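You operate a simulated robot arm through the tools that you are given. There is no shell and no other tool. Be economical: measure what you need, move in short steps, check, and stop when the job is done.

Carry out the task below with a simulated robot arm. There is one attempt and no reset: what you move stays moved.

## Task
Change to the matt film and laminate the block on the belt.
Fine: red lever up for the change, down again after; the clear cassette goes in the white tray, the block stays on the exit tray.

The check looks at the end state, three seconds after you hand in, the way a careful person would. Anything else that was tipped, shoved, dropped, spilled or broken makes it a failure.

## Robot
A 7-joint arm with a two-finger parallel gripper, fixed in place. Base frame: the origin is at the foot of the arm, x ahead of it, y to its left, z up; the work surface is at about z = 0.906. Lengths are in m, angles in degrees, forces in N, time in s.
With the tool pointing down near the work surface it reaches from about 0.3 to 0.68 m from the base axis. Its first joint turns from -66.0 to 66.0 degrees. Payload 1.57 kg.
Tool frame: the origin (TCP) lies between the finger pads and is the grasp point; the fingertips stand 0.03 m ahead of it; z points along the fingers, y is the line along which they close. The gripper opens to 0.11 m. The fingers are 0.024 m wide and 0.012 m thick; the gripper's body (0.048 by 0.112 m) begins 0.078 m behind the TCP.
Orientation is that of the tool frame in the base frame, as a unit quaternion [x, y, z, w]. With the fingers straight down and closing along the base's y, the tool's x points along the base's -x, its y along +y and its z along -z.

## Interface
- The arm moves only by the tool drive_tool. Its argument "deltas" is a list of rows, each an object of numbers (a shift or turn left out is 0, a gripper value left out holds the last): "dx", "dy", "dz": the shift along the tool's x, y, z in m; "wx", "wy", "wz": the turn, a rotation vector about the tool's x, y, z in degrees. In form: [{"dx": .., "dy": .., "dz": .., "wx": .., "wy": .., "wz": ..}, ...]. A call has 1 to 8 rows; each row shifts and turns the commanded pose from where the row before left it, along the tool's axes as they then stand. "gripper" is the opening, from 0 (shut) to 1 (fully open), set as the call begins (left out, the last holds). Each row takes 0.2 s and may step no farther than 0.05 m and 8.6 degrees from the row before; otherwise, or with a gripper value out of range, the whole call is refused. Where a pose cannot be reached the arm comes as near as it can. A force on the tool above 40 N (or 10 N above the force at the start of the call, whichever is more), or a blocked arm, ends the call early, and 0.2 s more pass. Each finger travels about 0.108 m/s and halts on what it meets, pressing with about 41 N; the grip force reading is that of the motor and also rises with nothing between the fingers. The clock runs only during rows and for 0.2 s after the last one: add rows that do not move to give the fingers time. The reply holds the time, the measured pose of the TCP, the force on the tool along the base axes, the opening and the grip force, in the units named above and with some noise.
- Cameras (640 x 400 px; columns grow to the right, rows downward): "scene" is fixed at [0.1643, -0.3912, 1.4028]; the picture's right is [0.78, -0.63, 0.00], its down [-0.39, -0.48, -0.79] and it looks along [0.50, 0.61, -0.61] (base axes); focal length 214 px, centre (320, 200). "wrist" rides on the gripper at [0.07, 0.016, -0.141] in the tool frame; the picture's right is [-0.23, 0.97, 0.00], its down [-0.86, -0.20, -0.48] and it looks along [-0.47, -0.11, 0.88] (tool axes); focal length 222 px, centre (320, 200). There is no depth. A picture from a camera that has moved, and an enlarged one, comes with that camera's place and axes in the base frame and with its lens.
- snapshot(camera): a new picture of that camera. No time passes.
- enlarge(camera, box): a new picture of the part [left, top, right, bottom] of that camera's present view, enlarged. No time passes.
- job_done(): hands the job in; it is judged then, once.

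Work in short steps. Places have to be worked out from the pictures, the camera data and where the tool is seen: move nearer, look again, correct. Check each grasp and each placing, and mend what went wrong. You have 120 turns and 64 pictures in all, those below and enlarged ones among them. Open the gripper and draw the arm clear of the work before you hand the job in, unless the task says otherwise; then end with one line.

The tools are called after "Emit:" by a JSON object that holds its "api" and its "payload". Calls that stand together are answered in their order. drive_tool: Moves the arm, as the interface text tells. Its arguments: {"type":"object","properties":{"deltas":{"type":"array","items":{"type":"object","properties":{"dx":{"type":"number"},"dy":{"type":"number"},"dz":{"type":"number"},"wx":{"type":"number"},"wy":{"type":"number"},"wz":{"type":"number"}}}},"gripper":{"type":"number"}},"required":["deltas"]} The other tools are called the same way: snapshot (camera) takes a picture; enlarge (camera, box) takes an enlarged picture of a part of a camera's view; job_done () hands the job in.

At the start:

```text
time_s: 0.0
tcp_pos: [0.3745, 0.0574, 1.2866]
tool_rot: [-0.001, 1.0, 0.0, 0.0]
wrist_force: [0.2, -0.2, -0.2]
gripper_width: 0.11
grip_force: 0.1
```

scene: 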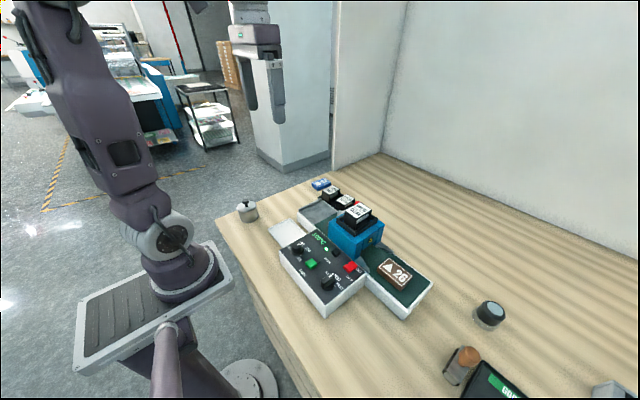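
wrist: 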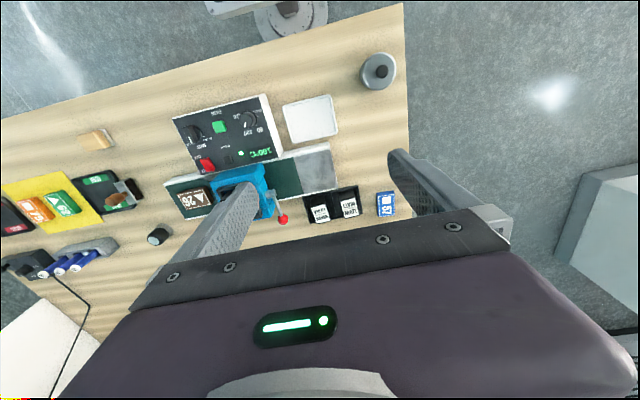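

I'll look closer at the laminator, its panel and the cassettes.

Emit:
{"api": "enlarge", "payload": {"camera": "scene", "box": [230, 160, 450, 330]}}

Emit:
{"api": "enlarge", "payload": {"camera": "wrist", "box": [150, 80, 410, 250]}}

```text
2.35 times, centred on (340, 245) of scene
camera zoom: at [0.1643, -0.3912, 1.4028], right [0.78, -0.63, 0.0], down [-0.39, -0.48, -0.79], along [0.5, 0.61, -0.61], focal length 505 px, centre (273, 94)
```

zoom: 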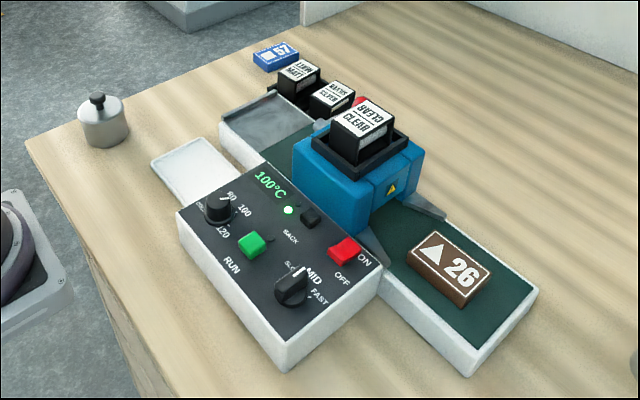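

```text
2.35 times, centred on (280, 165) of wrist
camera zoom: at [0.3055, 0.0746, 1.4287], right [0.23, 0.97, 0.0], down [0.86, -0.2, 0.48], along [0.47, -0.11, -0.88], focal length 523 px, centre (414, 282)
```

zoom: 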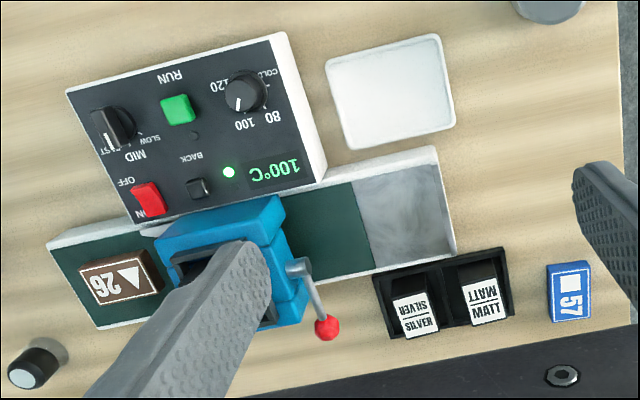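

The panel has temperature and speed dials, so I check whether any notice gives settings, and look at the cassette labels.

Emit:
{"api": "enlarge", "payload": {"camera": "scene", "box": [430, 280, 640, 400]}}

Emit:
{"api": "enlarge", "payload": {"camera": "scene", "box": [295, 170, 395, 260]}}

Emit:
{"api": "enlarge", "payload": {"camera": "wrist", "box": [165, 85, 295, 185]}}

Emit:
{"api": "enlarge", "payload": {"camera": "wrist", "box": [0, 120, 180, 290]}}

```text
3.05 times, centred on (535, 340) of scene
camera zoom: at [0.1643, -0.3912, 1.4028], right [0.78, -0.63, 0.0], down [-0.39, -0.48, -0.79], along [0.5, 0.61, -0.61], focal length 654 px, centre (-335, -227)
```

zoom: 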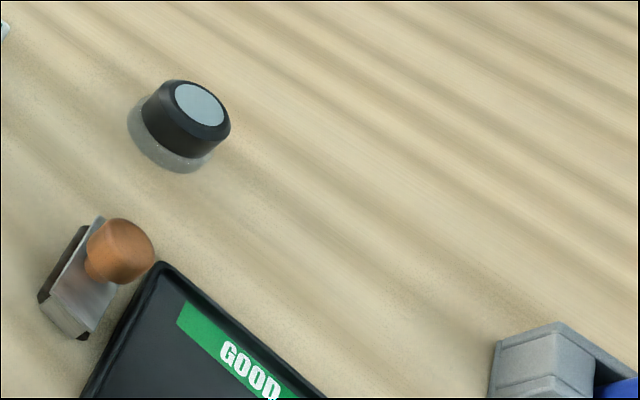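

```text
4.44 times, centred on (345, 215) of scene
camera zoom: at [0.1643, -0.3912, 1.4028], right [0.78, -0.63, 0.0], down [-0.39, -0.48, -0.79], along [0.5, 0.61, -0.61], focal length 953 px, centre (209, 133)
```

zoom: 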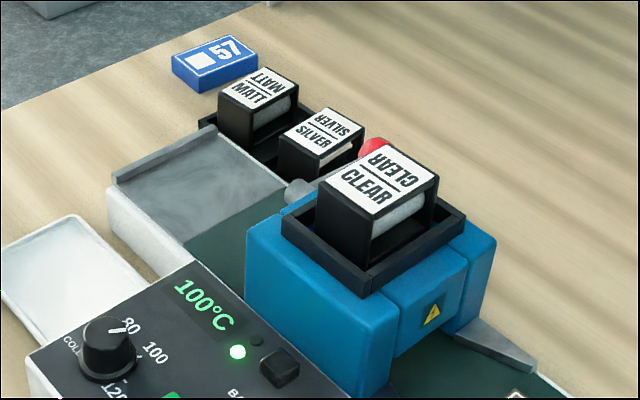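

```text
4.00 times, centred on (230, 135) of wrist
camera zoom: at [0.3055, 0.0746, 1.4287], right [0.23, 0.97, 0.0], down [0.86, -0.2, 0.48], along [0.47, -0.11, -0.88], focal length 888 px, centre (680, 460)
```

zoom: 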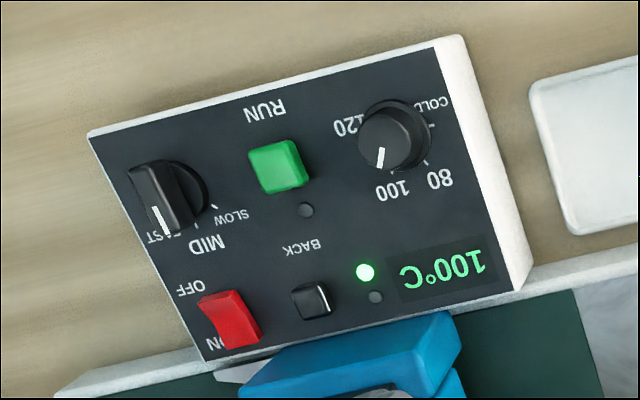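

```text
2.35 times, centred on (90, 205) of wrist
camera zoom: at [0.3055, 0.0746, 1.4287], right [0.23, 0.97, 0.0], down [0.86, -0.2, 0.48], along [0.47, -0.11, -0.88], focal length 523 px, centre (861, 188)
```

zoom: 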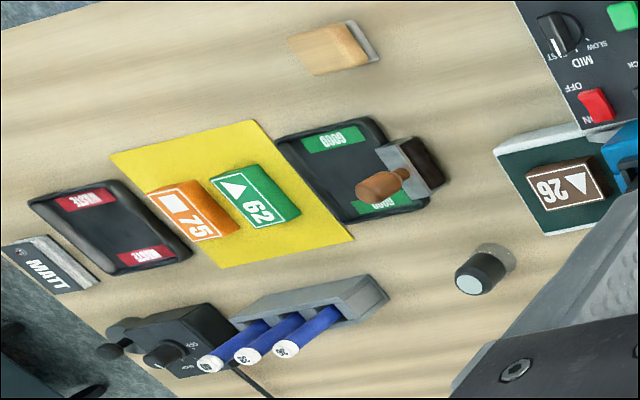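

There is a "MATT" card at the far side; I zoom in on it.

Emit:
{"api": "enlarge", "payload": {"camera": "wrist", "box": [0, 195, 60, 255]}}

```text
6.67 times, centred on (30, 225) of wrist
camera zoom: at [0.3055, 0.0746, 1.4287], right [0.23, 0.97, 0.0], down [0.86, -0.2, 0.48], along [0.47, -0.11, -0.88], focal length 1481 px, centre (2253, 33)
```

zoom: 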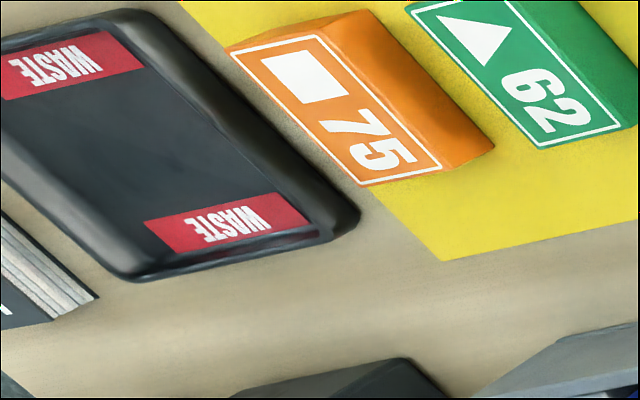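

The card is a booklet at the view's edge; I swing the tool to -y (high up, clear) to read it.

Emit:
{"api": "drive_tool", "payload": {"deltas": [{"dy": -0.05}, {"dy": -0.05}, {"dy": -0.05}, {"dy": -0.05}, {"dy": -0.05}, {"dy": -0.05}]}}

Emit:
{"api": "snapshot", "payload": {"camera": "wrist"}}

```text
time_s: 1.4
tcp_pos: [0.3747, -0.2442, 1.2868]
tool_rot: [0.0, 1.0, 0.0, 0.0]
wrist_force: [0.6, -0.4, -1.2]
gripper_width: 0.1095
grip_force: 0.0
```

```text
54 pictures are left
camera wrist: at [0.3056, -0.2269, 1.4291], right [0.23, 0.97, 0.0], down [0.86, -0.2, 0.48], along [0.47, -0.11, -0.88], focal length 222 px, centre (320, 200)
```

wrist: 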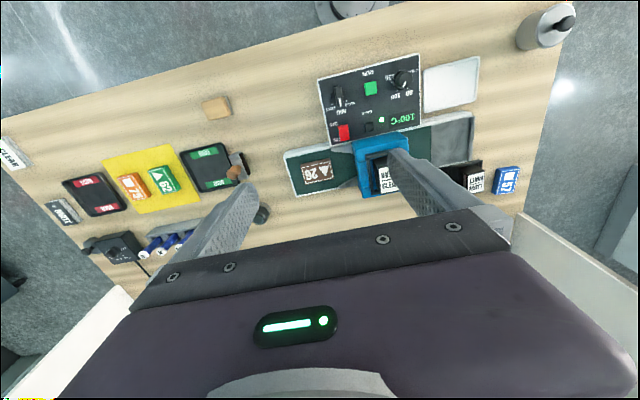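

Emit:
{"api": "enlarge", "payload": {"camera": "wrist", "box": [0, 130, 110, 240]}}

Emit:
{"api": "enlarge", "payload": {"camera": "wrist", "box": [280, 50, 520, 210]}}

```text
3.64 times, centred on (55, 185) of wrist
camera zoom: at [0.3056, -0.2269, 1.4291], right [0.23, 0.97, 0.0], down [0.86, -0.2, 0.48], along [0.47, -0.11, -0.88], focal length 808 px, centre (1284, 254)
```

zoom: 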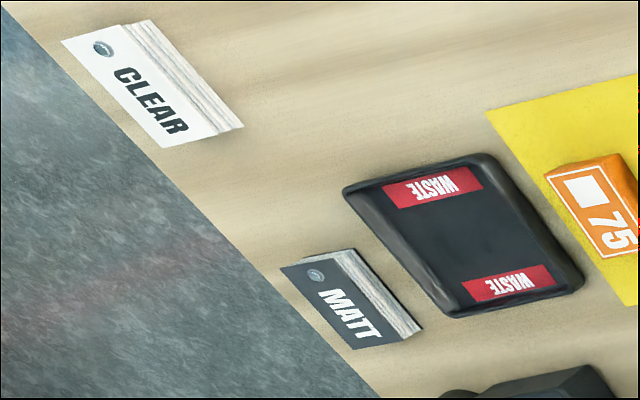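

```text
2.50 times, centred on (400, 130) of wrist
camera zoom: at [0.3056, -0.2269, 1.4291], right [0.23, 0.97, 0.0], down [0.86, -0.2, 0.48], along [0.47, -0.11, -0.88], focal length 555 px, centre (120, 375)
```

zoom: 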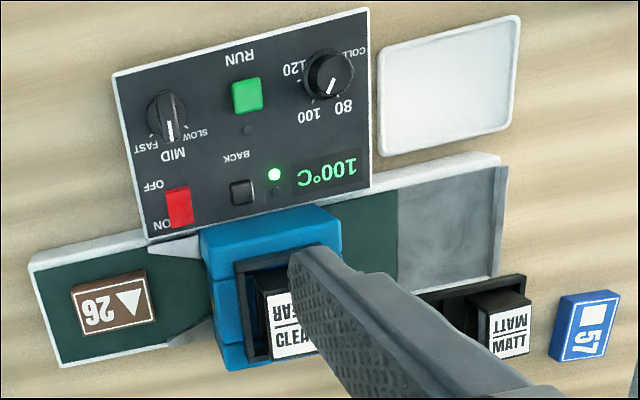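

The booklets carry no settings; the panel reads 100 °C with a green light, so I leave the dials. I move to y≈-0.12 for an unobstructed view of the head between the fingers.

Emit:
{"api": "drive_tool", "payload": {"deltas": [{"dy": 0.05}, {"dy": 0.05}, {"dy": 0.025}, {}]}}

Emit:
{"api": "enlarge", "payload": {"camera": "wrist", "box": [200, 70, 440, 220]}}

```text
time_s: 2.4
tcp_pos: [0.3764, -0.1172, 1.2868]
tool_rot: [0.0, 1.0, 0.0, 0.0]
wrist_force: [-0.6, 0.9, -0.3]
gripper_width: 0.11
grip_force: 0.0
```

```text
2.67 times, centred on (320, 145) of wrist
camera zoom: at [0.3055, -0.1007, 1.4289], right [0.23, 0.97, 0.0], down [0.85, -0.2, 0.48], along [0.47, -0.11, -0.88], focal length 592 px, centre (320, 347)
```

zoom: 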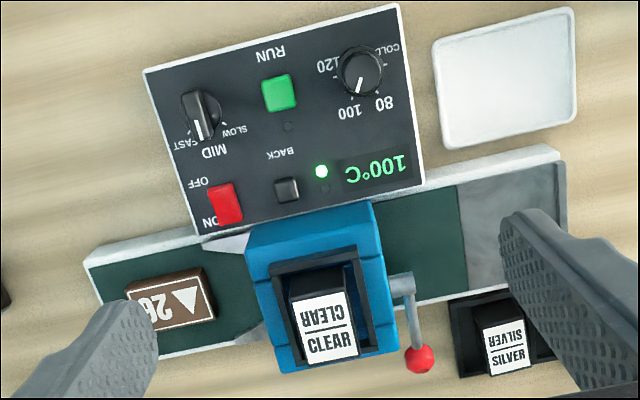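

Triangulating from these views: lever ball ≈(0.563,-0.077,1.005), its pivot ≈(0.495,-0.078,1.005), clear cassette top ≈(0.493,-0.141,1.056), machine aligned with the base axes. I'll go above the ball with a half-open gripper and look again.

Emit:
{"api": "drive_tool", "payload": {"deltas": [{"dx": -0.0311, "dy": 0.0068, "dz": 0.0278}, {"dx": -0.0311, "dy": 0.0068, "dz": 0.0278}, {"dx": -0.0311, "dy": 0.0068, "dz": 0.0278}, {"dx": -0.0311, "dy": 0.0068, "dz": 0.0278}, {"dx": -0.0311, "dy": 0.0068, "dz": 0.0278}, {"dx": -0.0311, "dy": 0.0068, "dz": 0.0278}, {}], "gripper": 0.5}}

Emit:
{"api": "snapshot", "payload": {"camera": "wrist"}}

Emit:
{"api": "enlarge", "payload": {"camera": "scene", "box": [300, 150, 420, 240]}}

```text
time_s: 4.0
tcp_pos: [0.5637, -0.0767, 1.1191]
tool_rot: [0.001, 1.0, 0.0, 0.001]
wrist_force: [-0.3, -0.9, -0.2]
gripper_width: 0.055
grip_force: 0.0
```

```text
50 pictures are left
camera wrist: at [0.4932, -0.0588, 1.2612], right [0.23, 0.97, 0.0], down [0.86, -0.2, 0.48], along [0.47, -0.11, -0.88], focal length 222 px, centre (320, 200)
```

wrist: 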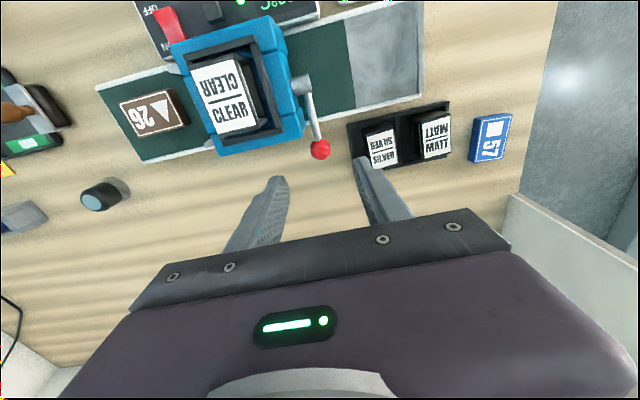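

```text
4.44 times, centred on (360, 195) of scene
camera zoom: at [0.1644, -0.3912, 1.4028], right [0.78, -0.63, 0.0], down [-0.39, -0.48, -0.79], along [0.5, 0.61, -0.61], focal length 953 px, centre (142, 222)
```

zoom: 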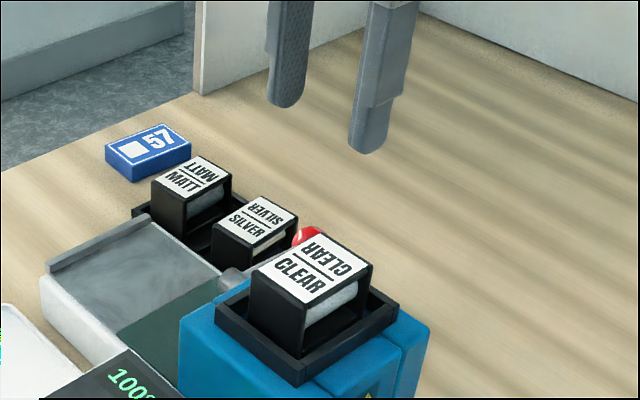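

The ball comes out at ≈(0.566,-0.075,1.00), the head's edge at x≈0.54, y≈-0.09. I lower so the ball sits near the fingertips, with TCP at z≈1.018.

Emit:
{"api": "drive_tool", "payload": {"deltas": [{"dx": -0.003, "dy": 0.0015, "dz": 0.04}, {"dz": 0.04}, {"dz": 0.021}, {}], "gripper": 0.44}}

Emit:
{"api": "snapshot", "payload": {"camera": "wrist"}}

Emit:
{"api": "enlarge", "payload": {"camera": "scene", "box": [320, 140, 440, 230]}}

```text
time_s: 5.0
tcp_pos: [0.5648, -0.0762, 1.0187]
tool_rot: [0.0, 1.0, 0.0, 0.0]
wrist_force: [0.3, 0.3, -0.5]
gripper_width: 0.0483
grip_force: 0.1
```

```text
48 pictures are left
camera wrist: at [0.4957, -0.0582, 1.1606], right [0.23, 0.97, 0.0], down [0.85, -0.2, 0.48], along [0.47, -0.11, -0.88], focal length 222 px, centre (320, 200)
```

wrist: 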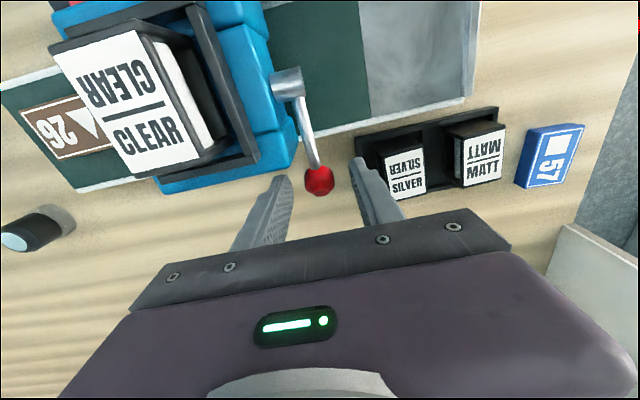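

```text
4.44 times, centred on (380, 185) of scene
camera zoom: at [0.1643, -0.3912, 1.4028], right [0.78, -0.63, 0.0], down [-0.39, -0.48, -0.79], along [0.5, 0.61, -0.61], focal length 953 px, centre (53, 267)
```

zoom: 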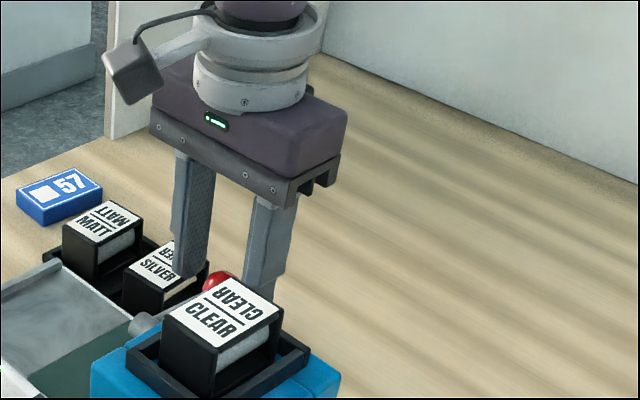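

The ball is centred between the fingers; I close on it.

Emit:
{"api": "drive_tool", "payload": {"deltas": [{"dy": 0.0015}, {}, {}], "gripper": 0}}

```text
time_s: 5.8
tcp_pos: [0.5659, -0.0766, 1.0171]
tool_rot: [0.001, 1.0, -0.002, 0.0]
wrist_force: [3.0, -22.8, -6.9]
gripper_width: 0.0239
grip_force: 35.6
```

Gripped (0.024 wide) with a sideways load, so I shift 2.5 mm back to relieve it and begin lifting gently.

Emit:
{"api": "drive_tool", "payload": {"deltas": [{"dy": -0.0025}, {"dz": -0.006}, {"dz": -0.006, "dx": 0.001}]}}

```text
time_s: 6.6
tcp_pos: [0.564, -0.0762, 1.0284]
tool_rot: [0.0, 1.0, 0.0, 0.0]
wrist_force: [3.8, -8.2, -14.1]
gripper_width: 0.0241
grip_force: 35.9
```

The lever follows; I continue along the arc to about 40°.

Emit:
{"api": "drive_tool", "payload": {"deltas": [{"dx": 0.0031, "dy": -0.0006, "dz": -0.0117}, {"dx": 0.0052, "dz": -0.0111}, {"dx": 0.007, "dz": -0.01}]}}

Emit:
{"api": "snapshot", "payload": {"camera": "wrist"}}

```text
time_s: 7.4
tcp_pos: [0.5494, -0.0765, 1.0629]
tool_rot: [0.001, 1.0, 0.0, -0.002]
wrist_force: [-0.2, 0.5, 0.1]
gripper_width: 0.0
grip_force: 21.5
```

```text
46 pictures are left
camera wrist: at [0.4786, -0.0599, 1.2058], right [0.23, 0.97, 0.0], down [0.86, -0.2, 0.48], along [0.47, -0.11, -0.88], focal length 222 px, centre (320, 200)
```

wrist: 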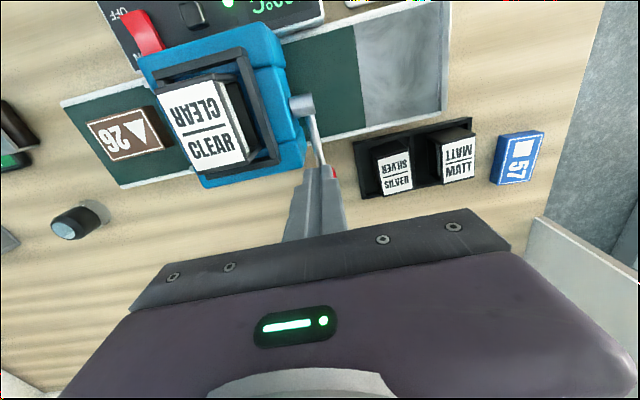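

The fingers slipped off the ball (grasp too shallow). I rise, open and see where the lever stands.

Emit:
{"api": "drive_tool", "payload": {"deltas": [{"dz": -0.03}, {"dz": -0.01}, {}], "gripper": 0.44}}

Emit:
{"api": "enlarge", "payload": {"camera": "wrist", "box": [200, 80, 440, 230]}}

Emit:
{"api": "enlarge", "payload": {"camera": "scene", "box": [320, 160, 400, 220]}}

```text
time_s: 8.2
tcp_pos: [0.5491, -0.0776, 1.1038]
tool_rot: [0.0, 1.0, -0.001, 0.0]
wrist_force: [1.1, 0.0, 0.3]
gripper_width: 0.0485
grip_force: 0.1
```

```text
2.67 times, centred on (320, 155) of wrist
camera zoom: at [0.4789, -0.0602, 1.2455], right [0.23, 0.97, 0.0], down [0.86, -0.2, 0.48], along [0.47, -0.11, -0.88], focal length 592 px, centre (320, 320)
```

zoom: 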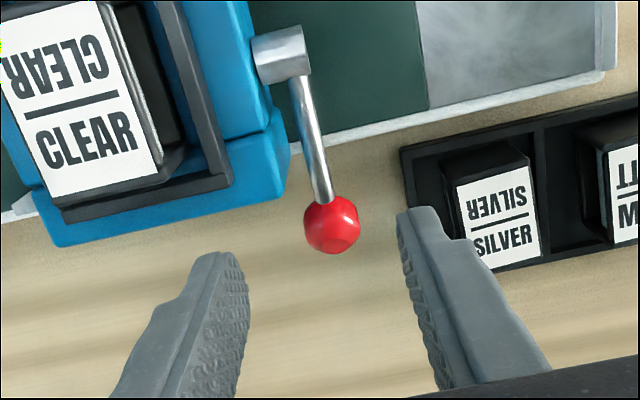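

```text
6.67 times, centred on (360, 190) of scene
camera zoom: at [0.1643, -0.3912, 1.4028], right [0.78, -0.63, 0.0], down [-0.39, -0.48, -0.79], along [0.5, 0.61, -0.61], focal length 1430 px, centre (53, 267)
```

zoom: 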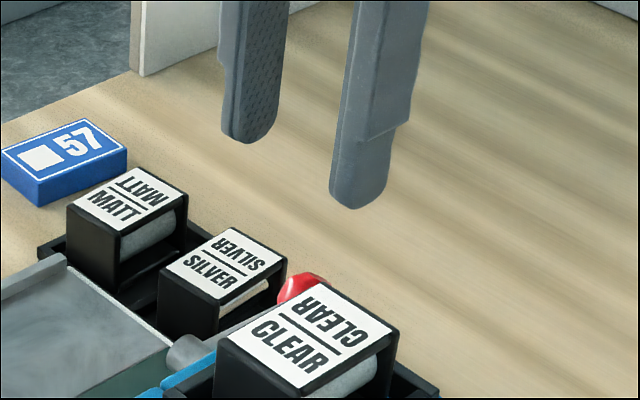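

The lever sprang back to its rest pose. I regrasp with the ball deeper between the pads (TCP z≈1.006).

Emit:
{"api": "drive_tool", "payload": {"deltas": [{"dx": -0.0165, "dy": 0.0008, "dz": 0.03}, {"dz": 0.035}, {"dz": 0.032}, {}]}}

Emit:
{"api": "drive_tool", "payload": {"deltas": [{}, {}, {}], "gripper": 0}}

```text
time_s: 9.2
tcp_pos: [0.5648, -0.0762, 1.0049]
tool_rot: [-0.001, 1.0, 0.0, 0.0]
wrist_force: [0.7, -0.1, 0.5]
gripper_width: 0.0482
grip_force: 0.0
```

```text
time_s: 10.0
tcp_pos: [0.5657, -0.0764, 1.0054]
tool_rot: [0.0, 1.0, 0.0, -0.001]
wrist_force: [-0.1, -3.7, -5.8]
gripper_width: 0.0239
grip_force: 36.2
```

Gripped with little side load. I lift along the arc in two stages.

Emit:
{"api": "drive_tool", "payload": {"deltas": [{"dx": 0.0006, "dz": -0.0122}, {"dx": 0.0035, "dz": -0.0117}, {}]}}

```text
time_s: 10.8
tcp_pos: [0.5627, -0.0757, 1.0299]
tool_rot: [0.0, 1.0, 0.001, 0.002]
wrist_force: [11.8, -0.7, -10.0]
gripper_width: 0.024
grip_force: 35.6
```

Holding. Force suggests I lead slightly in -x, so I continue with a bit less.

Emit:
{"api": "drive_tool", "payload": {"deltas": [{"dx": 0.0035, "dz": -0.0111}, {"dx": 0.006, "dz": -0.0105}, {}]}}

Emit:
{"api": "snapshot", "payload": {"camera": "wrist"}}

```text
time_s: 11.6
tcp_pos: [0.5526, -0.0756, 1.0526]
tool_rot: [0.0, 1.0, 0.0, 0.0]
wrist_force: [10.3, 0.6, -7.5]
gripper_width: 0.0239
grip_force: 35.5
```

```text
43 pictures are left
camera wrist: at [0.4828, -0.0592, 1.1943], right [0.23, 0.97, 0.0], down [0.85, -0.2, 0.48], along [0.47, -0.11, -0.88], focal length 222 px, centre (320, 200)
```

wrist: 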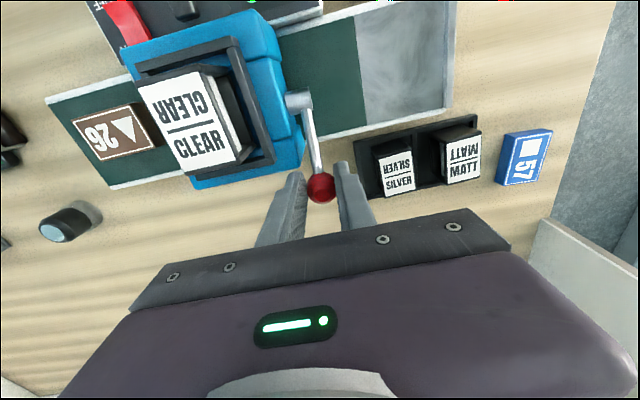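

The ball is held, lever at ≈40°. Continuing the arc.

Emit:
{"api": "drive_tool", "payload": {"deltas": [{"dx": 0.009, "dz": -0.009}, {"dx": 0.0104, "dz": -0.0073}, {}]}}

```text
time_s: 12.4
tcp_pos: [0.5337, -0.0761, 1.0682]
tool_rot: [0.0, 1.0, -0.001, 0.0]
wrist_force: [0.0, 1.0, 0.4]
gripper_width: 0.0
grip_force: 21.3
```

Slipped again; I look at where the lever is now.

Emit:
{"api": "drive_tool", "payload": {"deltas": [{"dz": -0.03}, {}], "gripper": 0.44}}

Emit:
{"api": "enlarge", "payload": {"camera": "wrist", "box": [200, 80, 440, 230]}}

Emit:
{"api": "enlarge", "payload": {"camera": "scene", "box": [320, 160, 400, 220]}}

```text
time_s: 13.0
tcp_pos: [0.5336, -0.0758, 1.0979]
tool_rot: [0.0, 1.0, 0.0, 0.001]
wrist_force: [0.6, 0.4, -0.3]
gripper_width: 0.0483
grip_force: 0.0
```

```text
2.67 times, centred on (320, 155) of wrist
camera zoom: at [0.463, -0.0592, 1.2399], right [0.23, 0.97, 0.0], down [0.86, -0.2, 0.48], along [0.47, -0.11, -0.88], focal length 592 px, centre (320, 320)
```

zoom: 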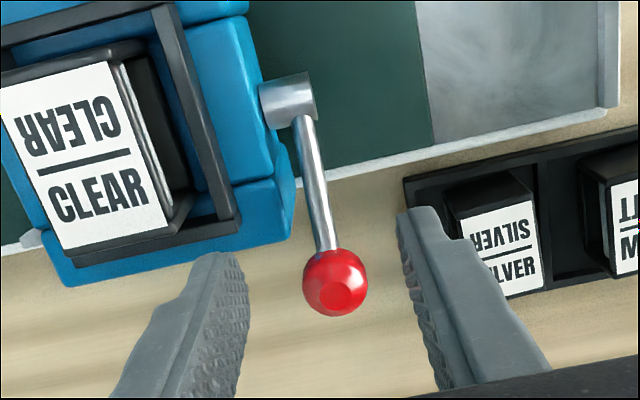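

```text
6.67 times, centred on (360, 190) of scene
camera zoom: at [0.1643, -0.3912, 1.4028], right [0.78, -0.63, 0.0], down [-0.39, -0.48, -0.79], along [0.5, 0.61, -0.61], focal length 1430 px, centre (53, 267)
```

zoom: 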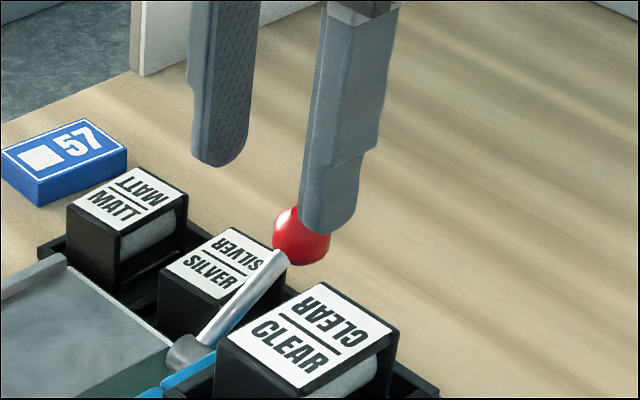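

The lever now stays raised, ball ≈(0.560,-0.076,1.034), ~28-30°. This may be its upper stop; I regrasp it there to test whether it goes farther.

Emit:
{"api": "drive_tool", "payload": {"deltas": [{"dx": -0.0264, "dz": 0.02}, {"dz": 0.04}, {}]}}

Emit:
{"api": "drive_tool", "payload": {"deltas": [{}, {}, {}], "gripper": 0}}

Emit:
{"api": "drive_tool", "payload": {"deltas": [{"dx": 0.002, "dz": -0.004}, {}]}}

Emit:
{"api": "drive_tool", "payload": {"deltas": [{"dx": 0.002, "dz": -0.004}, {}]}}

```text
time_s: 13.8
tcp_pos: [0.5592, -0.0763, 1.0372]
tool_rot: [0.0, 1.0, 0.001, 0.0]
wrist_force: [0.0, 0.1, -0.5]
gripper_width: 0.0484
grip_force: 0.1
```

```text
time_s: 14.6
tcp_pos: [0.5593, -0.076, 1.0371]
tool_rot: [-0.001, 1.0, 0.0, 0.0]
wrist_force: [-0.8, -0.7, -5.8]
gripper_width: 0.024
grip_force: 36.4
```

```text
time_s: 15.2
tcp_pos: [0.5569, -0.0757, 1.0414]
tool_rot: [-0.001, 1.0, 0.0, -0.001]
wrist_force: [9.3, -4.1, -27.3]
gripper_width: 0.0239
grip_force: 35.6
```

```text
time_s: 15.6
tcp_pos: [0.5576, -0.0764, 1.044]
tool_rot: [0.0, 1.0, 0.001, 0.002]
wrist_force: [10.2, -2.2, -10.5]
gripper_width: 0.0238
grip_force: 35.6
stopped in row 2: the force on the tool passed its limit (the readings are from after the stop); the commanded pose is now the measured one
```

The force shot up at once: the lever is against its upper stop. I release, rise clear and confirm.

Emit:
{"api": "drive_tool", "payload": {"deltas": [{}, {}], "gripper": 0.44}}

Emit:
{"api": "drive_tool", "payload": {"deltas": [{"dz": -0.04}, {"dz": -0.04}, {"dx": 0.03, "dy": -0.03, "dz": -0.02}, {"dx": 0.035, "dy": -0.034}, {}], "gripper": 0.6}}

Emit:
{"api": "snapshot", "payload": {"camera": "wrist"}}

Emit:
{"api": "enlarge", "payload": {"camera": "scene", "box": [300, 150, 420, 240]}}

```text
time_s: 16.2
tcp_pos: [0.556, -0.0758, 1.0441]
tool_rot: [-0.001, 1.0, -0.001, 0.004]
wrist_force: [8.8, 5.7, 3.5]
gripper_width: 0.0422
grip_force: 0.0
```

```text
time_s: 17.4
tcp_pos: [0.49, -0.1397, 1.1435]
tool_rot: [0.0, 1.0, 0.0, 0.002]
wrist_force: [0.1, -0.1, 0.5]
gripper_width: 0.0659
grip_force: 0.1
```

```text
40 pictures are left
camera wrist: at [0.4194, -0.1225, 1.286], right [0.23, 0.97, 0.0], down [0.85, -0.2, 0.48], along [0.47, -0.11, -0.88], focal length 222 px, centre (320, 200)
```

wrist: 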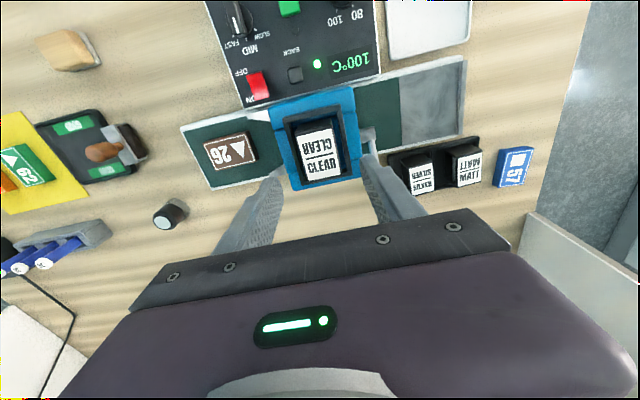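

```text
4.44 times, centred on (360, 195) of scene
camera zoom: at [0.1643, -0.3912, 1.4028], right [0.78, -0.63, 0.0], down [-0.39, -0.48, -0.79], along [0.5, 0.61, -0.61], focal length 953 px, centre (142, 222)
```

zoom: 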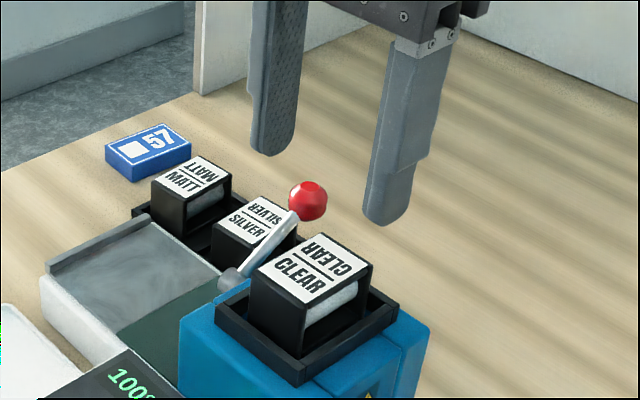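

The lever stays up by itself. Next I lower over the clear cassette (centre ≈(0.491,-0.139), top ≈1.056) with fingers straddling it, and check before closing.

Emit:
{"api": "drive_tool", "payload": {"deltas": [{"dx": -0.001, "dz": 0.03}, {"dz": 0.03}, {"dz": 0.015}, {}]}}

Emit:
{"api": "snapshot", "payload": {"camera": "wrist"}}

Emit:
{"api": "enlarge", "payload": {"camera": "scene", "box": [310, 180, 400, 250]}}

```text
time_s: 18.4
tcp_pos: [0.4913, -0.1399, 1.0684]
tool_rot: [0.0, 1.0, 0.0, 0.002]
wrist_force: [-0.1, -0.3, 0.1]
gripper_width: 0.066
grip_force: 0.1
```

```text
38 pictures are left
camera wrist: at [0.421, -0.1225, 1.2108], right [0.23, 0.97, 0.0], down [0.85, -0.2, 0.48], along [0.47, -0.11, -0.88], focal length 222 px, centre (320, 200)
```

wrist: 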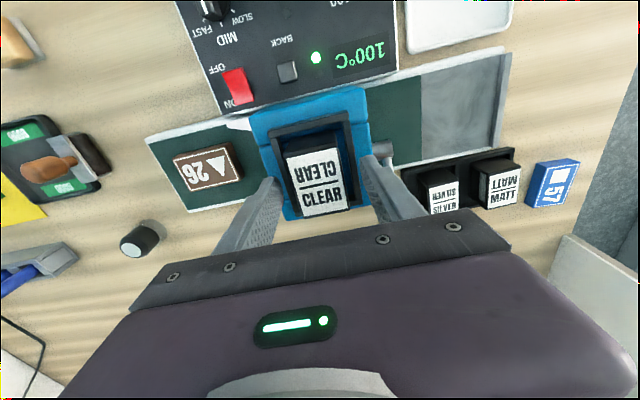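

```text
5.71 times, centred on (355, 215) of scene
camera zoom: at [0.1643, -0.3912, 1.4028], right [0.78, -0.63, 0.0], down [-0.39, -0.48, -0.79], along [0.5, 0.61, -0.61], focal length 1226 px, centre (120, 114)
```

zoom: 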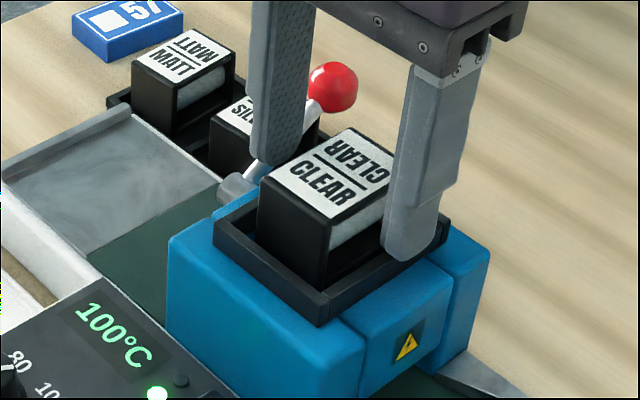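

Fingers straddle the cassette. I ease down 4 mm checking for contact with the collar, then close.

Emit:
{"api": "drive_tool", "payload": {"deltas": [{"dz": 0.004}, {}]}}

```text
time_s: 19.0
tcp_pos: [0.4923, -0.1394, 1.0647]
tool_rot: [0.0, 1.0, -0.001, 0.002]
wrist_force: [0.3, 0.0, 0.6]
gripper_width: 0.0658
grip_force: 0.0
```

Emit:
{"api": "drive_tool", "payload": {"deltas": [{}, {}, {}, {}], "gripper": 0}}

Emit:
{"api": "enlarge", "payload": {"camera": "scene", "box": [310, 180, 400, 250]}}

```text
time_s: 20.0
tcp_pos: [0.4918, -0.1401, 1.065]
tool_rot: [-0.001, 1.0, 0.0, 0.002]
wrist_force: [-0.2, -1.8, 1.1]
gripper_width: 0.0392
grip_force: 41.5
```

```text
5.71 times, centred on (355, 215) of scene
camera zoom: at [0.1643, -0.3912, 1.4028], right [0.78, -0.63, 0.0], down [-0.39, -0.48, -0.79], along [0.5, 0.61, -0.61], focal length 1226 px, centre (120, 114)
```

zoom: 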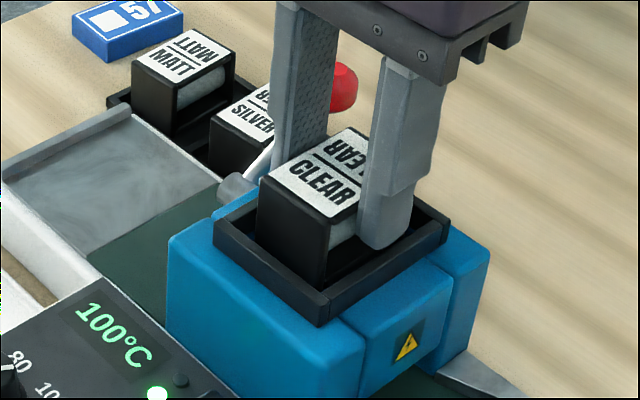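

Firm grip, 0.039 wide, no side load. Lift 2 cm and check.

Emit:
{"api": "drive_tool", "payload": {"deltas": [{"dz": -0.01}, {"dz": -0.015}, {"dz": -0.015}, {}]}}

Emit:
{"api": "enlarge", "payload": {"camera": "scene", "box": [310, 160, 400, 230]}}

```text
time_s: 21.0
tcp_pos: [0.4912, -0.1393, 1.1051]
tool_rot: [0.0, 1.0, 0.0, 0.002]
wrist_force: [-0.1, -0.7, -1.1]
gripper_width: 0.0391
grip_force: 41.2
```

```text
5.71 times, centred on (355, 195) of scene
camera zoom: at [0.1644, -0.3912, 1.4028], right [0.78, -0.63, 0.0], down [-0.39, -0.48, -0.79], along [0.5, 0.61, -0.61], focal length 1226 px, centre (120, 229)
```

zoom: 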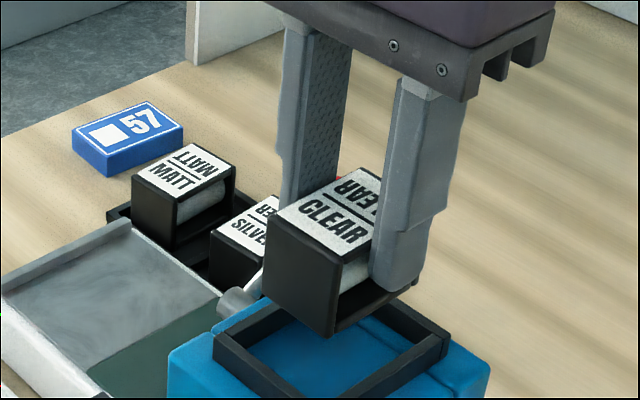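

The cassette is out cleanly. I raise it and carry it over the white tray, centre ≈(0.381,0.033).

Emit:
{"api": "drive_tool", "payload": {"deltas": [{"dz": -0.04}, {"dz": -0.035}, {"dx": 0.022, "dy": 0.0346}, {"dx": 0.022, "dy": 0.0346}, {"dx": 0.022, "dy": 0.0346}, {"dx": 0.022, "dy": 0.0346}, {"dx": 0.022, "dy": 0.0346}, {}]}}

Emit:
{"api": "drive_tool", "payload": {"deltas": [{"dz": 0.045}, {"dz": 0.045}, {"dz": 0.04}, {"dz": 0.03}, {}]}}

Emit:
{"api": "snapshot", "payload": {"camera": "wrist"}}

Emit:
{"api": "enlarge", "payload": {"camera": "scene", "box": [220, 170, 360, 280]}}

```text
time_s: 22.8
tcp_pos: [0.3815, 0.0338, 1.1792]
tool_rot: [0.0, 1.0, 0.0, 0.002]
wrist_force: [0.6, 0.2, -1.9]
gripper_width: 0.0392
grip_force: 41.3
```

```text
time_s: 24.0
tcp_pos: [0.3819, 0.0343, 1.0183]
tool_rot: [0.0, 1.0, 0.0, 0.001]
wrist_force: [-0.7, 0.0, -1.8]
gripper_width: 0.0392
grip_force: 41.3
```

```text
34 pictures are left
camera wrist: at [0.3119, 0.0505, 1.161], right [0.23, 0.97, 0.0], down [0.85, -0.2, 0.48], along [0.47, -0.11, -0.88], focal length 222 px, centre (320, 200)
```

wrist: 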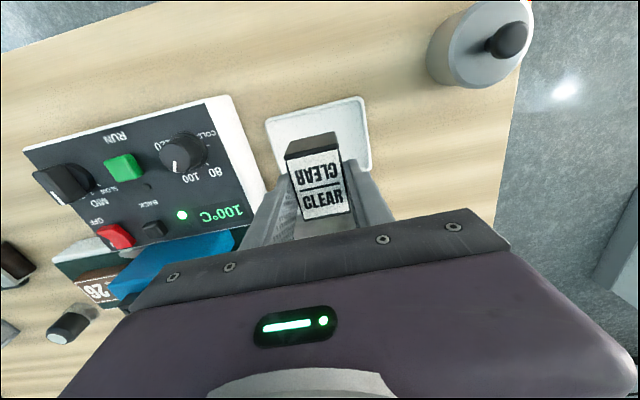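

```text
3.64 times, centred on (290, 225) of scene
camera zoom: at [0.1644, -0.3912, 1.4028], right [0.78, -0.63, 0.0], down [-0.39, -0.48, -0.79], along [0.5, 0.61, -0.61], focal length 780 px, centre (429, 109)
```

zoom: 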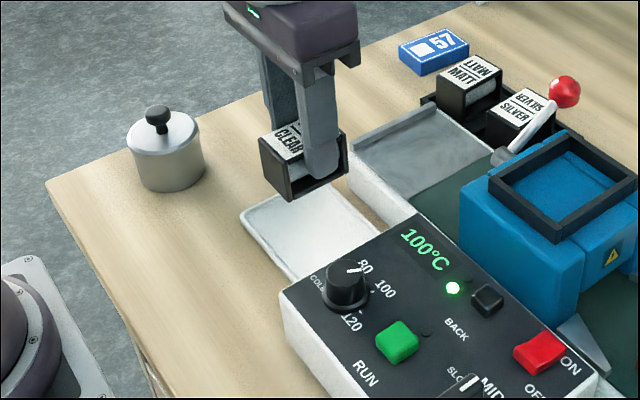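

The tray spans x 0.337–0.422, y -0.014–0.087, so I'm centred within 3 mm. Lowering toward the tray, watching for contact.

Emit:
{"api": "drive_tool", "payload": {"deltas": [{"dy": 0.002, "dz": 0.02}, {"dz": 0.02}, {"dz": 0.005}, {}]}}

Emit:
{"api": "drive_tool", "payload": {"deltas": [{"dz": 0.003}, {}]}}

Emit:
{"api": "drive_tool", "payload": {"deltas": [{"dz": 0.003}, {}]}}

```text
time_s: 25.0
tcp_pos: [0.382, 0.0356, 0.9744]
tool_rot: [0.001, 1.0, -0.001, 0.002]
wrist_force: [0.1, 0.0, -0.8]
gripper_width: 0.039
grip_force: 41.0
```

```text
time_s: 25.6
tcp_pos: [0.382, 0.0351, 0.9717]
tool_rot: [0.0, 1.0, -0.001, 0.002]
wrist_force: [0.9, -0.1, -1.6]
gripper_width: 0.0395
grip_force: 40.7
```

```text
time_s: 26.2
tcp_pos: [0.3812, 0.0357, 0.9675]
tool_rot: [0.0, 1.0, 0.0, 0.002]
wrist_force: [0.8, -0.2, -1.7]
gripper_width: 0.0392
grip_force: 40.9
```

Not touching yet; continue in 3 mm steps.

Emit:
{"api": "drive_tool", "payload": {"deltas": [{"dz": 0.003}, {}]}}

Emit:
{"api": "drive_tool", "payload": {"deltas": [{"dz": 0.002}, {}]}}

Emit:
{"api": "enlarge", "payload": {"camera": "scene", "box": [255, 190, 325, 250]}}

```text
time_s: 26.8
tcp_pos: [0.3815, 0.0344, 0.9658]
tool_rot: [0.001, 1.0, 0.0, 0.002]
wrist_force: [0.3, 0.0, -1.2]
gripper_width: 0.039
grip_force: 41.5
```

```text
time_s: 27.4
tcp_pos: [0.3818, 0.0349, 0.9626]
tool_rot: [0.0, 1.0, 0.0, 0.002]
wrist_force: [-0.1, 0.3, -1.1]
gripper_width: 0.0391
grip_force: 40.6
```

```text
6.67 times, centred on (290, 220) of scene
camera zoom: at [0.1643, -0.3912, 1.4028], right [0.78, -0.63, 0.0], down [-0.39, -0.48, -0.79], along [0.5, 0.61, -0.61], focal length 1430 px, centre (520, 67)
```

zoom: 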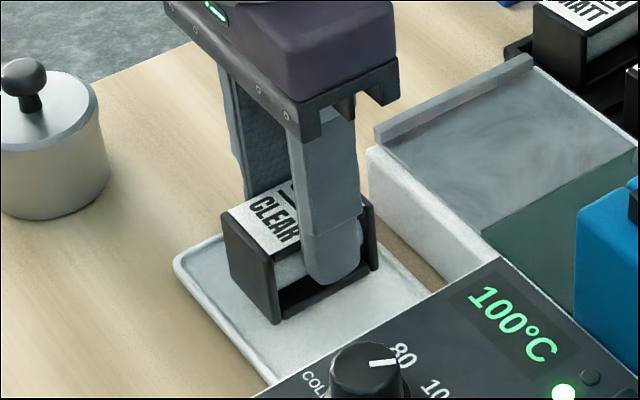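

Very near the floor; a few 2 mm steps more until the contact force shows.

Emit:
{"api": "drive_tool", "payload": {"deltas": [{"dz": 0.002}, {}]}}

Emit:
{"api": "drive_tool", "payload": {"deltas": [{"dz": 0.002}, {}]}}

Emit:
{"api": "drive_tool", "payload": {"deltas": [{"dz": 0.002}, {}]}}

```text
time_s: 28.0
tcp_pos: [0.3826, 0.0354, 0.9618]
tool_rot: [0.001, 1.0, 0.0, 0.002]
wrist_force: [0.4, -0.4, -0.6]
gripper_width: 0.0388
grip_force: 40.9
```

```text
time_s: 28.6
tcp_pos: [0.3822, 0.035, 0.9593]
tool_rot: [-0.001, 1.0, 0.0, 0.002]
wrist_force: [-0.7, 0.5, -0.6]
gripper_width: 0.0391
grip_force: 41.1
```

```text
time_s: 29.2
tcp_pos: [0.3823, 0.0351, 0.9579]
tool_rot: [-0.001, 1.0, 0.0, 0.003]
wrist_force: [-0.2, -0.2, -0.7]
gripper_width: 0.0397
grip_force: 40.9
```

Emit:
{"api": "drive_tool", "payload": {"deltas": [{"dz": 0.002}, {}]}}

Emit:
{"api": "drive_tool", "payload": {"deltas": [{"dz": 0.002}, {}]}}

Emit:
{"api": "enlarge", "payload": {"camera": "scene", "box": [255, 190, 325, 250]}}

```text
time_s: 29.8
tcp_pos: [0.3831, 0.0355, 0.9547]
tool_rot: [0.001, 1.0, 0.0, 0.002]
wrist_force: [0.0, -0.5, -1.8]
gripper_width: 0.0391
grip_force: 41.3
```

```text
time_s: 30.4
tcp_pos: [0.3819, 0.0359, 0.9546]
tool_rot: [0.0, 1.0, 0.0, 0.002]
wrist_force: [-4.5, -0.8, 39.6]
gripper_width: 0.0394
grip_force: 41.0
```

```text
6.67 times, centred on (290, 220) of scene
camera zoom: at [0.1637, -0.3912, 1.4029], right [0.78, -0.63, 0.0], down [-0.38, -0.48, -0.79], along [0.5, 0.61, -0.61], focal length 1430 px, centre (520, 67)
```

zoom: 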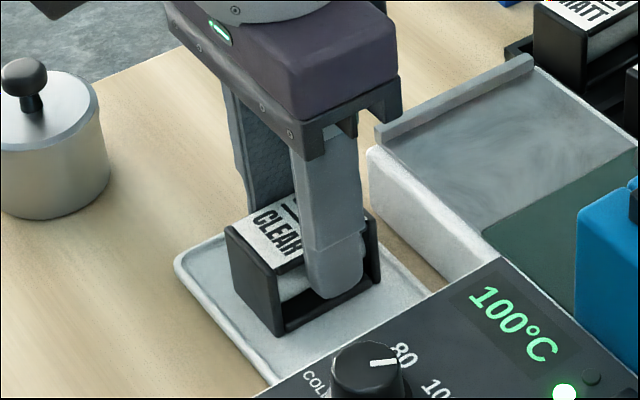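

Contact at TCP z=0.9546. I back off 1 mm, release, and rise.

Emit:
{"api": "drive_tool", "payload": {"deltas": [{"dz": -0.0015}, {}]}}

Emit:
{"api": "drive_tool", "payload": {"deltas": [{}, {}, {}], "gripper": 0.6}}

Emit:
{"api": "drive_tool", "payload": {"deltas": [{"dz": -0.03}, {"dz": -0.04}, {"dz": -0.04}, {"dz": -0.04}, {"dz": -0.04}, {}]}}

Emit:
{"api": "snapshot", "payload": {"camera": "wrist"}}

```text
time_s: 31.0
tcp_pos: [0.3821, 0.0358, 0.9539]
tool_rot: [0.0, 1.0, -0.001, 0.0]
wrist_force: [0.4, 0.2, -1.0]
gripper_width: 0.0392
grip_force: 40.9
```

```text
time_s: 31.8
tcp_pos: [0.3824, 0.0349, 0.9564]
tool_rot: [0.0, 1.0, 0.0, 0.002]
wrist_force: [0.8, 0.0, 0.5]
gripper_width: 0.066
grip_force: 0.0
```

```text
time_s: 33.2
tcp_pos: [0.3823, 0.0357, 1.1444]
tool_rot: [0.0, 1.0, -0.001, 0.002]
wrist_force: [-0.3, -0.5, -1.1]
gripper_width: 0.066
grip_force: 0.0
```

```text
30 pictures are left
camera wrist: at [0.3118, 0.0515, 1.2874], right [0.23, 0.97, 0.0], down [0.85, -0.2, 0.48], along [0.47, -0.11, -0.88], focal length 222 px, centre (320, 200)
```

wrist: 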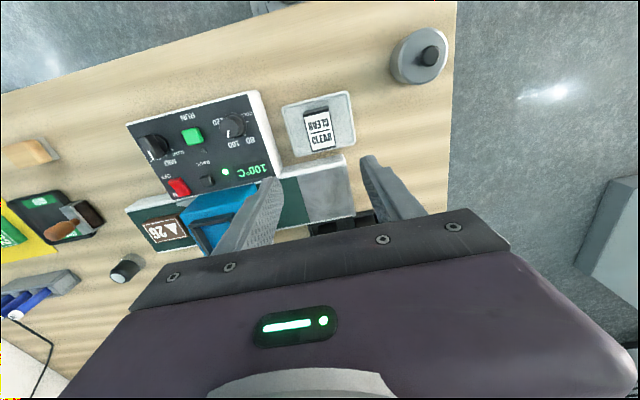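

Clear stands upright in the white tray. MATT is at ≈(0.600,0.083), top ≈0.952; I move above it.

Emit:
{"api": "drive_tool", "payload": {"deltas": [{"dx": -0.0436, "dy": 0.0095, "dz": 0.0088}, {"dx": -0.0436, "dy": 0.0095, "dz": 0.0088}, {"dx": -0.0436, "dy": 0.0095, "dz": 0.0088}, {"dx": -0.0436, "dy": 0.0095, "dz": 0.0088}, {"dx": -0.0436, "dy": 0.0095, "dz": 0.0088}, {}]}}

Emit:
{"api": "snapshot", "payload": {"camera": "wrist"}}

```text
time_s: 34.6
tcp_pos: [0.6017, 0.0837, 1.1021]
tool_rot: [0.0, 1.0, 0.0, 0.002]
wrist_force: [0.2, 0.3, 0.8]
gripper_width: 0.066
grip_force: 0.0
```

```text
29 pictures are left
camera wrist: at [0.5301, 0.0995, 1.2431], right [0.23, 0.97, 0.0], down [0.85, -0.2, 0.48], along [0.47, -0.11, -0.88], focal length 222 px, centre (320, 200)
```

wrist: 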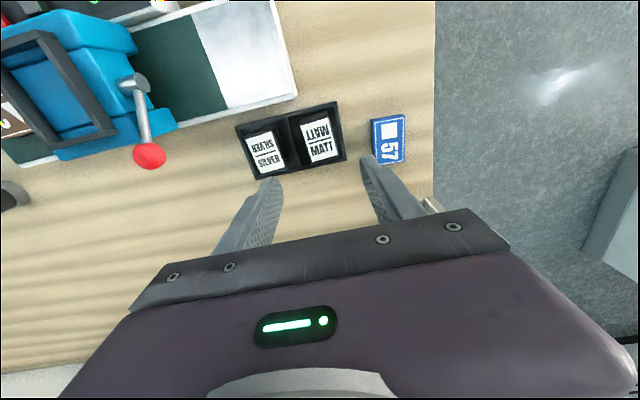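

MATT centre ≈(0.598,0.080), SILVER 0.069 to its right. I narrow the opening to 0.056 and descend to TCP z≈0.975 to check.

Emit:
{"api": "drive_tool", "payload": {"deltas": [{"dx": 0.004, "dy": -0.0035, "dz": 0.04}, {"dz": 0.045}, {"dz": 0.042}, {}], "gripper": 0.51}}

Emit:
{"api": "snapshot", "payload": {"camera": "wrist"}}

Emit:
{"api": "enlarge", "payload": {"camera": "scene", "box": [305, 165, 375, 225]}}

```text
time_s: 35.6
tcp_pos: [0.5976, 0.0777, 0.9749]
tool_rot: [-0.001, 1.0, 0.0, 0.001]
wrist_force: [0.6, 0.1, -0.4]
gripper_width: 0.056
grip_force: 0.1
```

```text
28 pictures are left
camera wrist: at [0.5272, 0.0949, 1.1164], right [0.23, 0.97, 0.0], down [0.85, -0.2, 0.48], along [0.47, -0.11, -0.88], focal length 222 px, centre (320, 200)
```

wrist: 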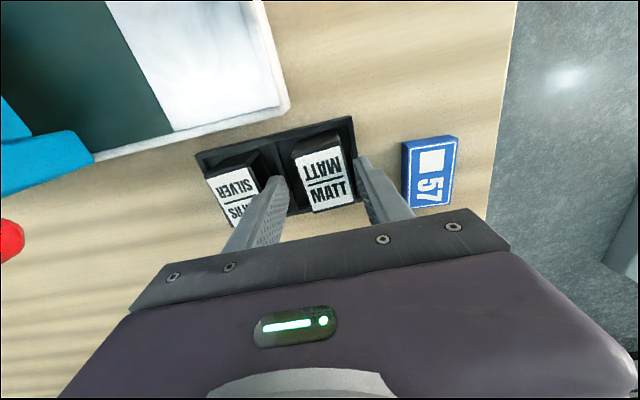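

```text
6.67 times, centred on (340, 195) of scene
camera zoom: at [0.1643, -0.3912, 1.4028], right [0.78, -0.63, 0.0], down [-0.39, -0.48, -0.79], along [0.5, 0.61, -0.61], focal length 1430 px, centre (187, 233)
```

zoom: 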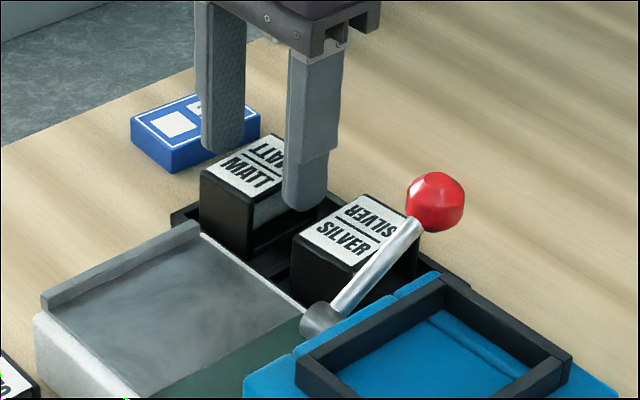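

Cassette centre y≈0.0805; I shift +2.5 mm, lower to z≈0.961 and close.

Emit:
{"api": "drive_tool", "payload": {"deltas": [{"dy": 0.0025, "dz": 0.007}, {"dz": 0.007}, {}]}}

Emit:
{"api": "drive_tool", "payload": {"deltas": [{}, {}, {}], "gripper": 0}}

```text
time_s: 36.4
tcp_pos: [0.5978, 0.0807, 0.9604]
tool_rot: [0.0, 1.0, 0.001, 0.002]
wrist_force: [0.3, -0.5, -0.7]
gripper_width: 0.0558
grip_force: 0.0
```

```text
time_s: 37.2
tcp_pos: [0.5981, 0.0806, 0.9611]
tool_rot: [0.001, 1.0, 0.0, 0.002]
wrist_force: [0.4, 1.0, 1.7]
gripper_width: 0.039
grip_force: 41.2
```

Gripped at 0.039. Lift straight up and check.

Emit:
{"api": "drive_tool", "payload": {"deltas": [{"dz": -0.02}, {"dz": -0.04}, {"dz": -0.045}, {"dz": -0.045}, {"dz": -0.04}, {}]}}

Emit:
{"api": "drive_tool", "payload": {"deltas": [{"dx": 0.0177, "dy": -0.0367}, {"dx": 0.0177, "dy": -0.0367}, {"dx": 0.0177, "dy": -0.0367}, {"dx": 0.0177, "dy": -0.0367}, {"dx": 0.0177, "dy": -0.0367}, {"dx": 0.0177, "dy": -0.0367}, {}]}}

Emit:
{"api": "snapshot", "payload": {"camera": "wrist"}}

Emit:
{"api": "enlarge", "payload": {"camera": "scene", "box": [300, 130, 420, 240]}}

```text
time_s: 38.6
tcp_pos: [0.5969, 0.0819, 1.1511]
tool_rot: [0.0, 1.0, 0.001, 0.001]
wrist_force: [-0.3, 0.0, -0.7]
gripper_width: 0.0394
grip_force: 41.6
```

```text
time_s: 40.2
tcp_pos: [0.4875, -0.1382, 1.1495]
tool_rot: [0.0, 1.0, 0.0, 0.002]
wrist_force: [-0.2, 0.2, -0.8]
gripper_width: 0.0392
grip_force: 40.9
```

```text
26 pictures are left
camera wrist: at [0.4181, -0.1225, 1.2928], right [0.23, 0.97, 0.0], down [0.85, -0.2, 0.48], along [0.47, -0.11, -0.88], focal length 222 px, centre (320, 200)
```

wrist: 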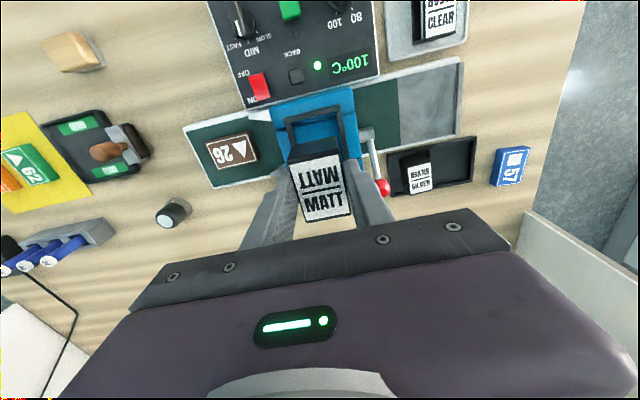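

```text
3.64 times, centred on (360, 185) of scene
camera zoom: at [0.1643, -0.3912, 1.4028], right [0.78, -0.63, 0.0], down [-0.39, -0.48, -0.79], along [0.5, 0.61, -0.61], focal length 780 px, centre (174, 254)
```

zoom: 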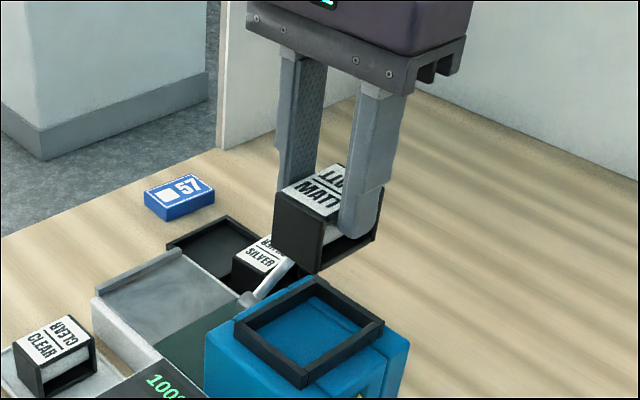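

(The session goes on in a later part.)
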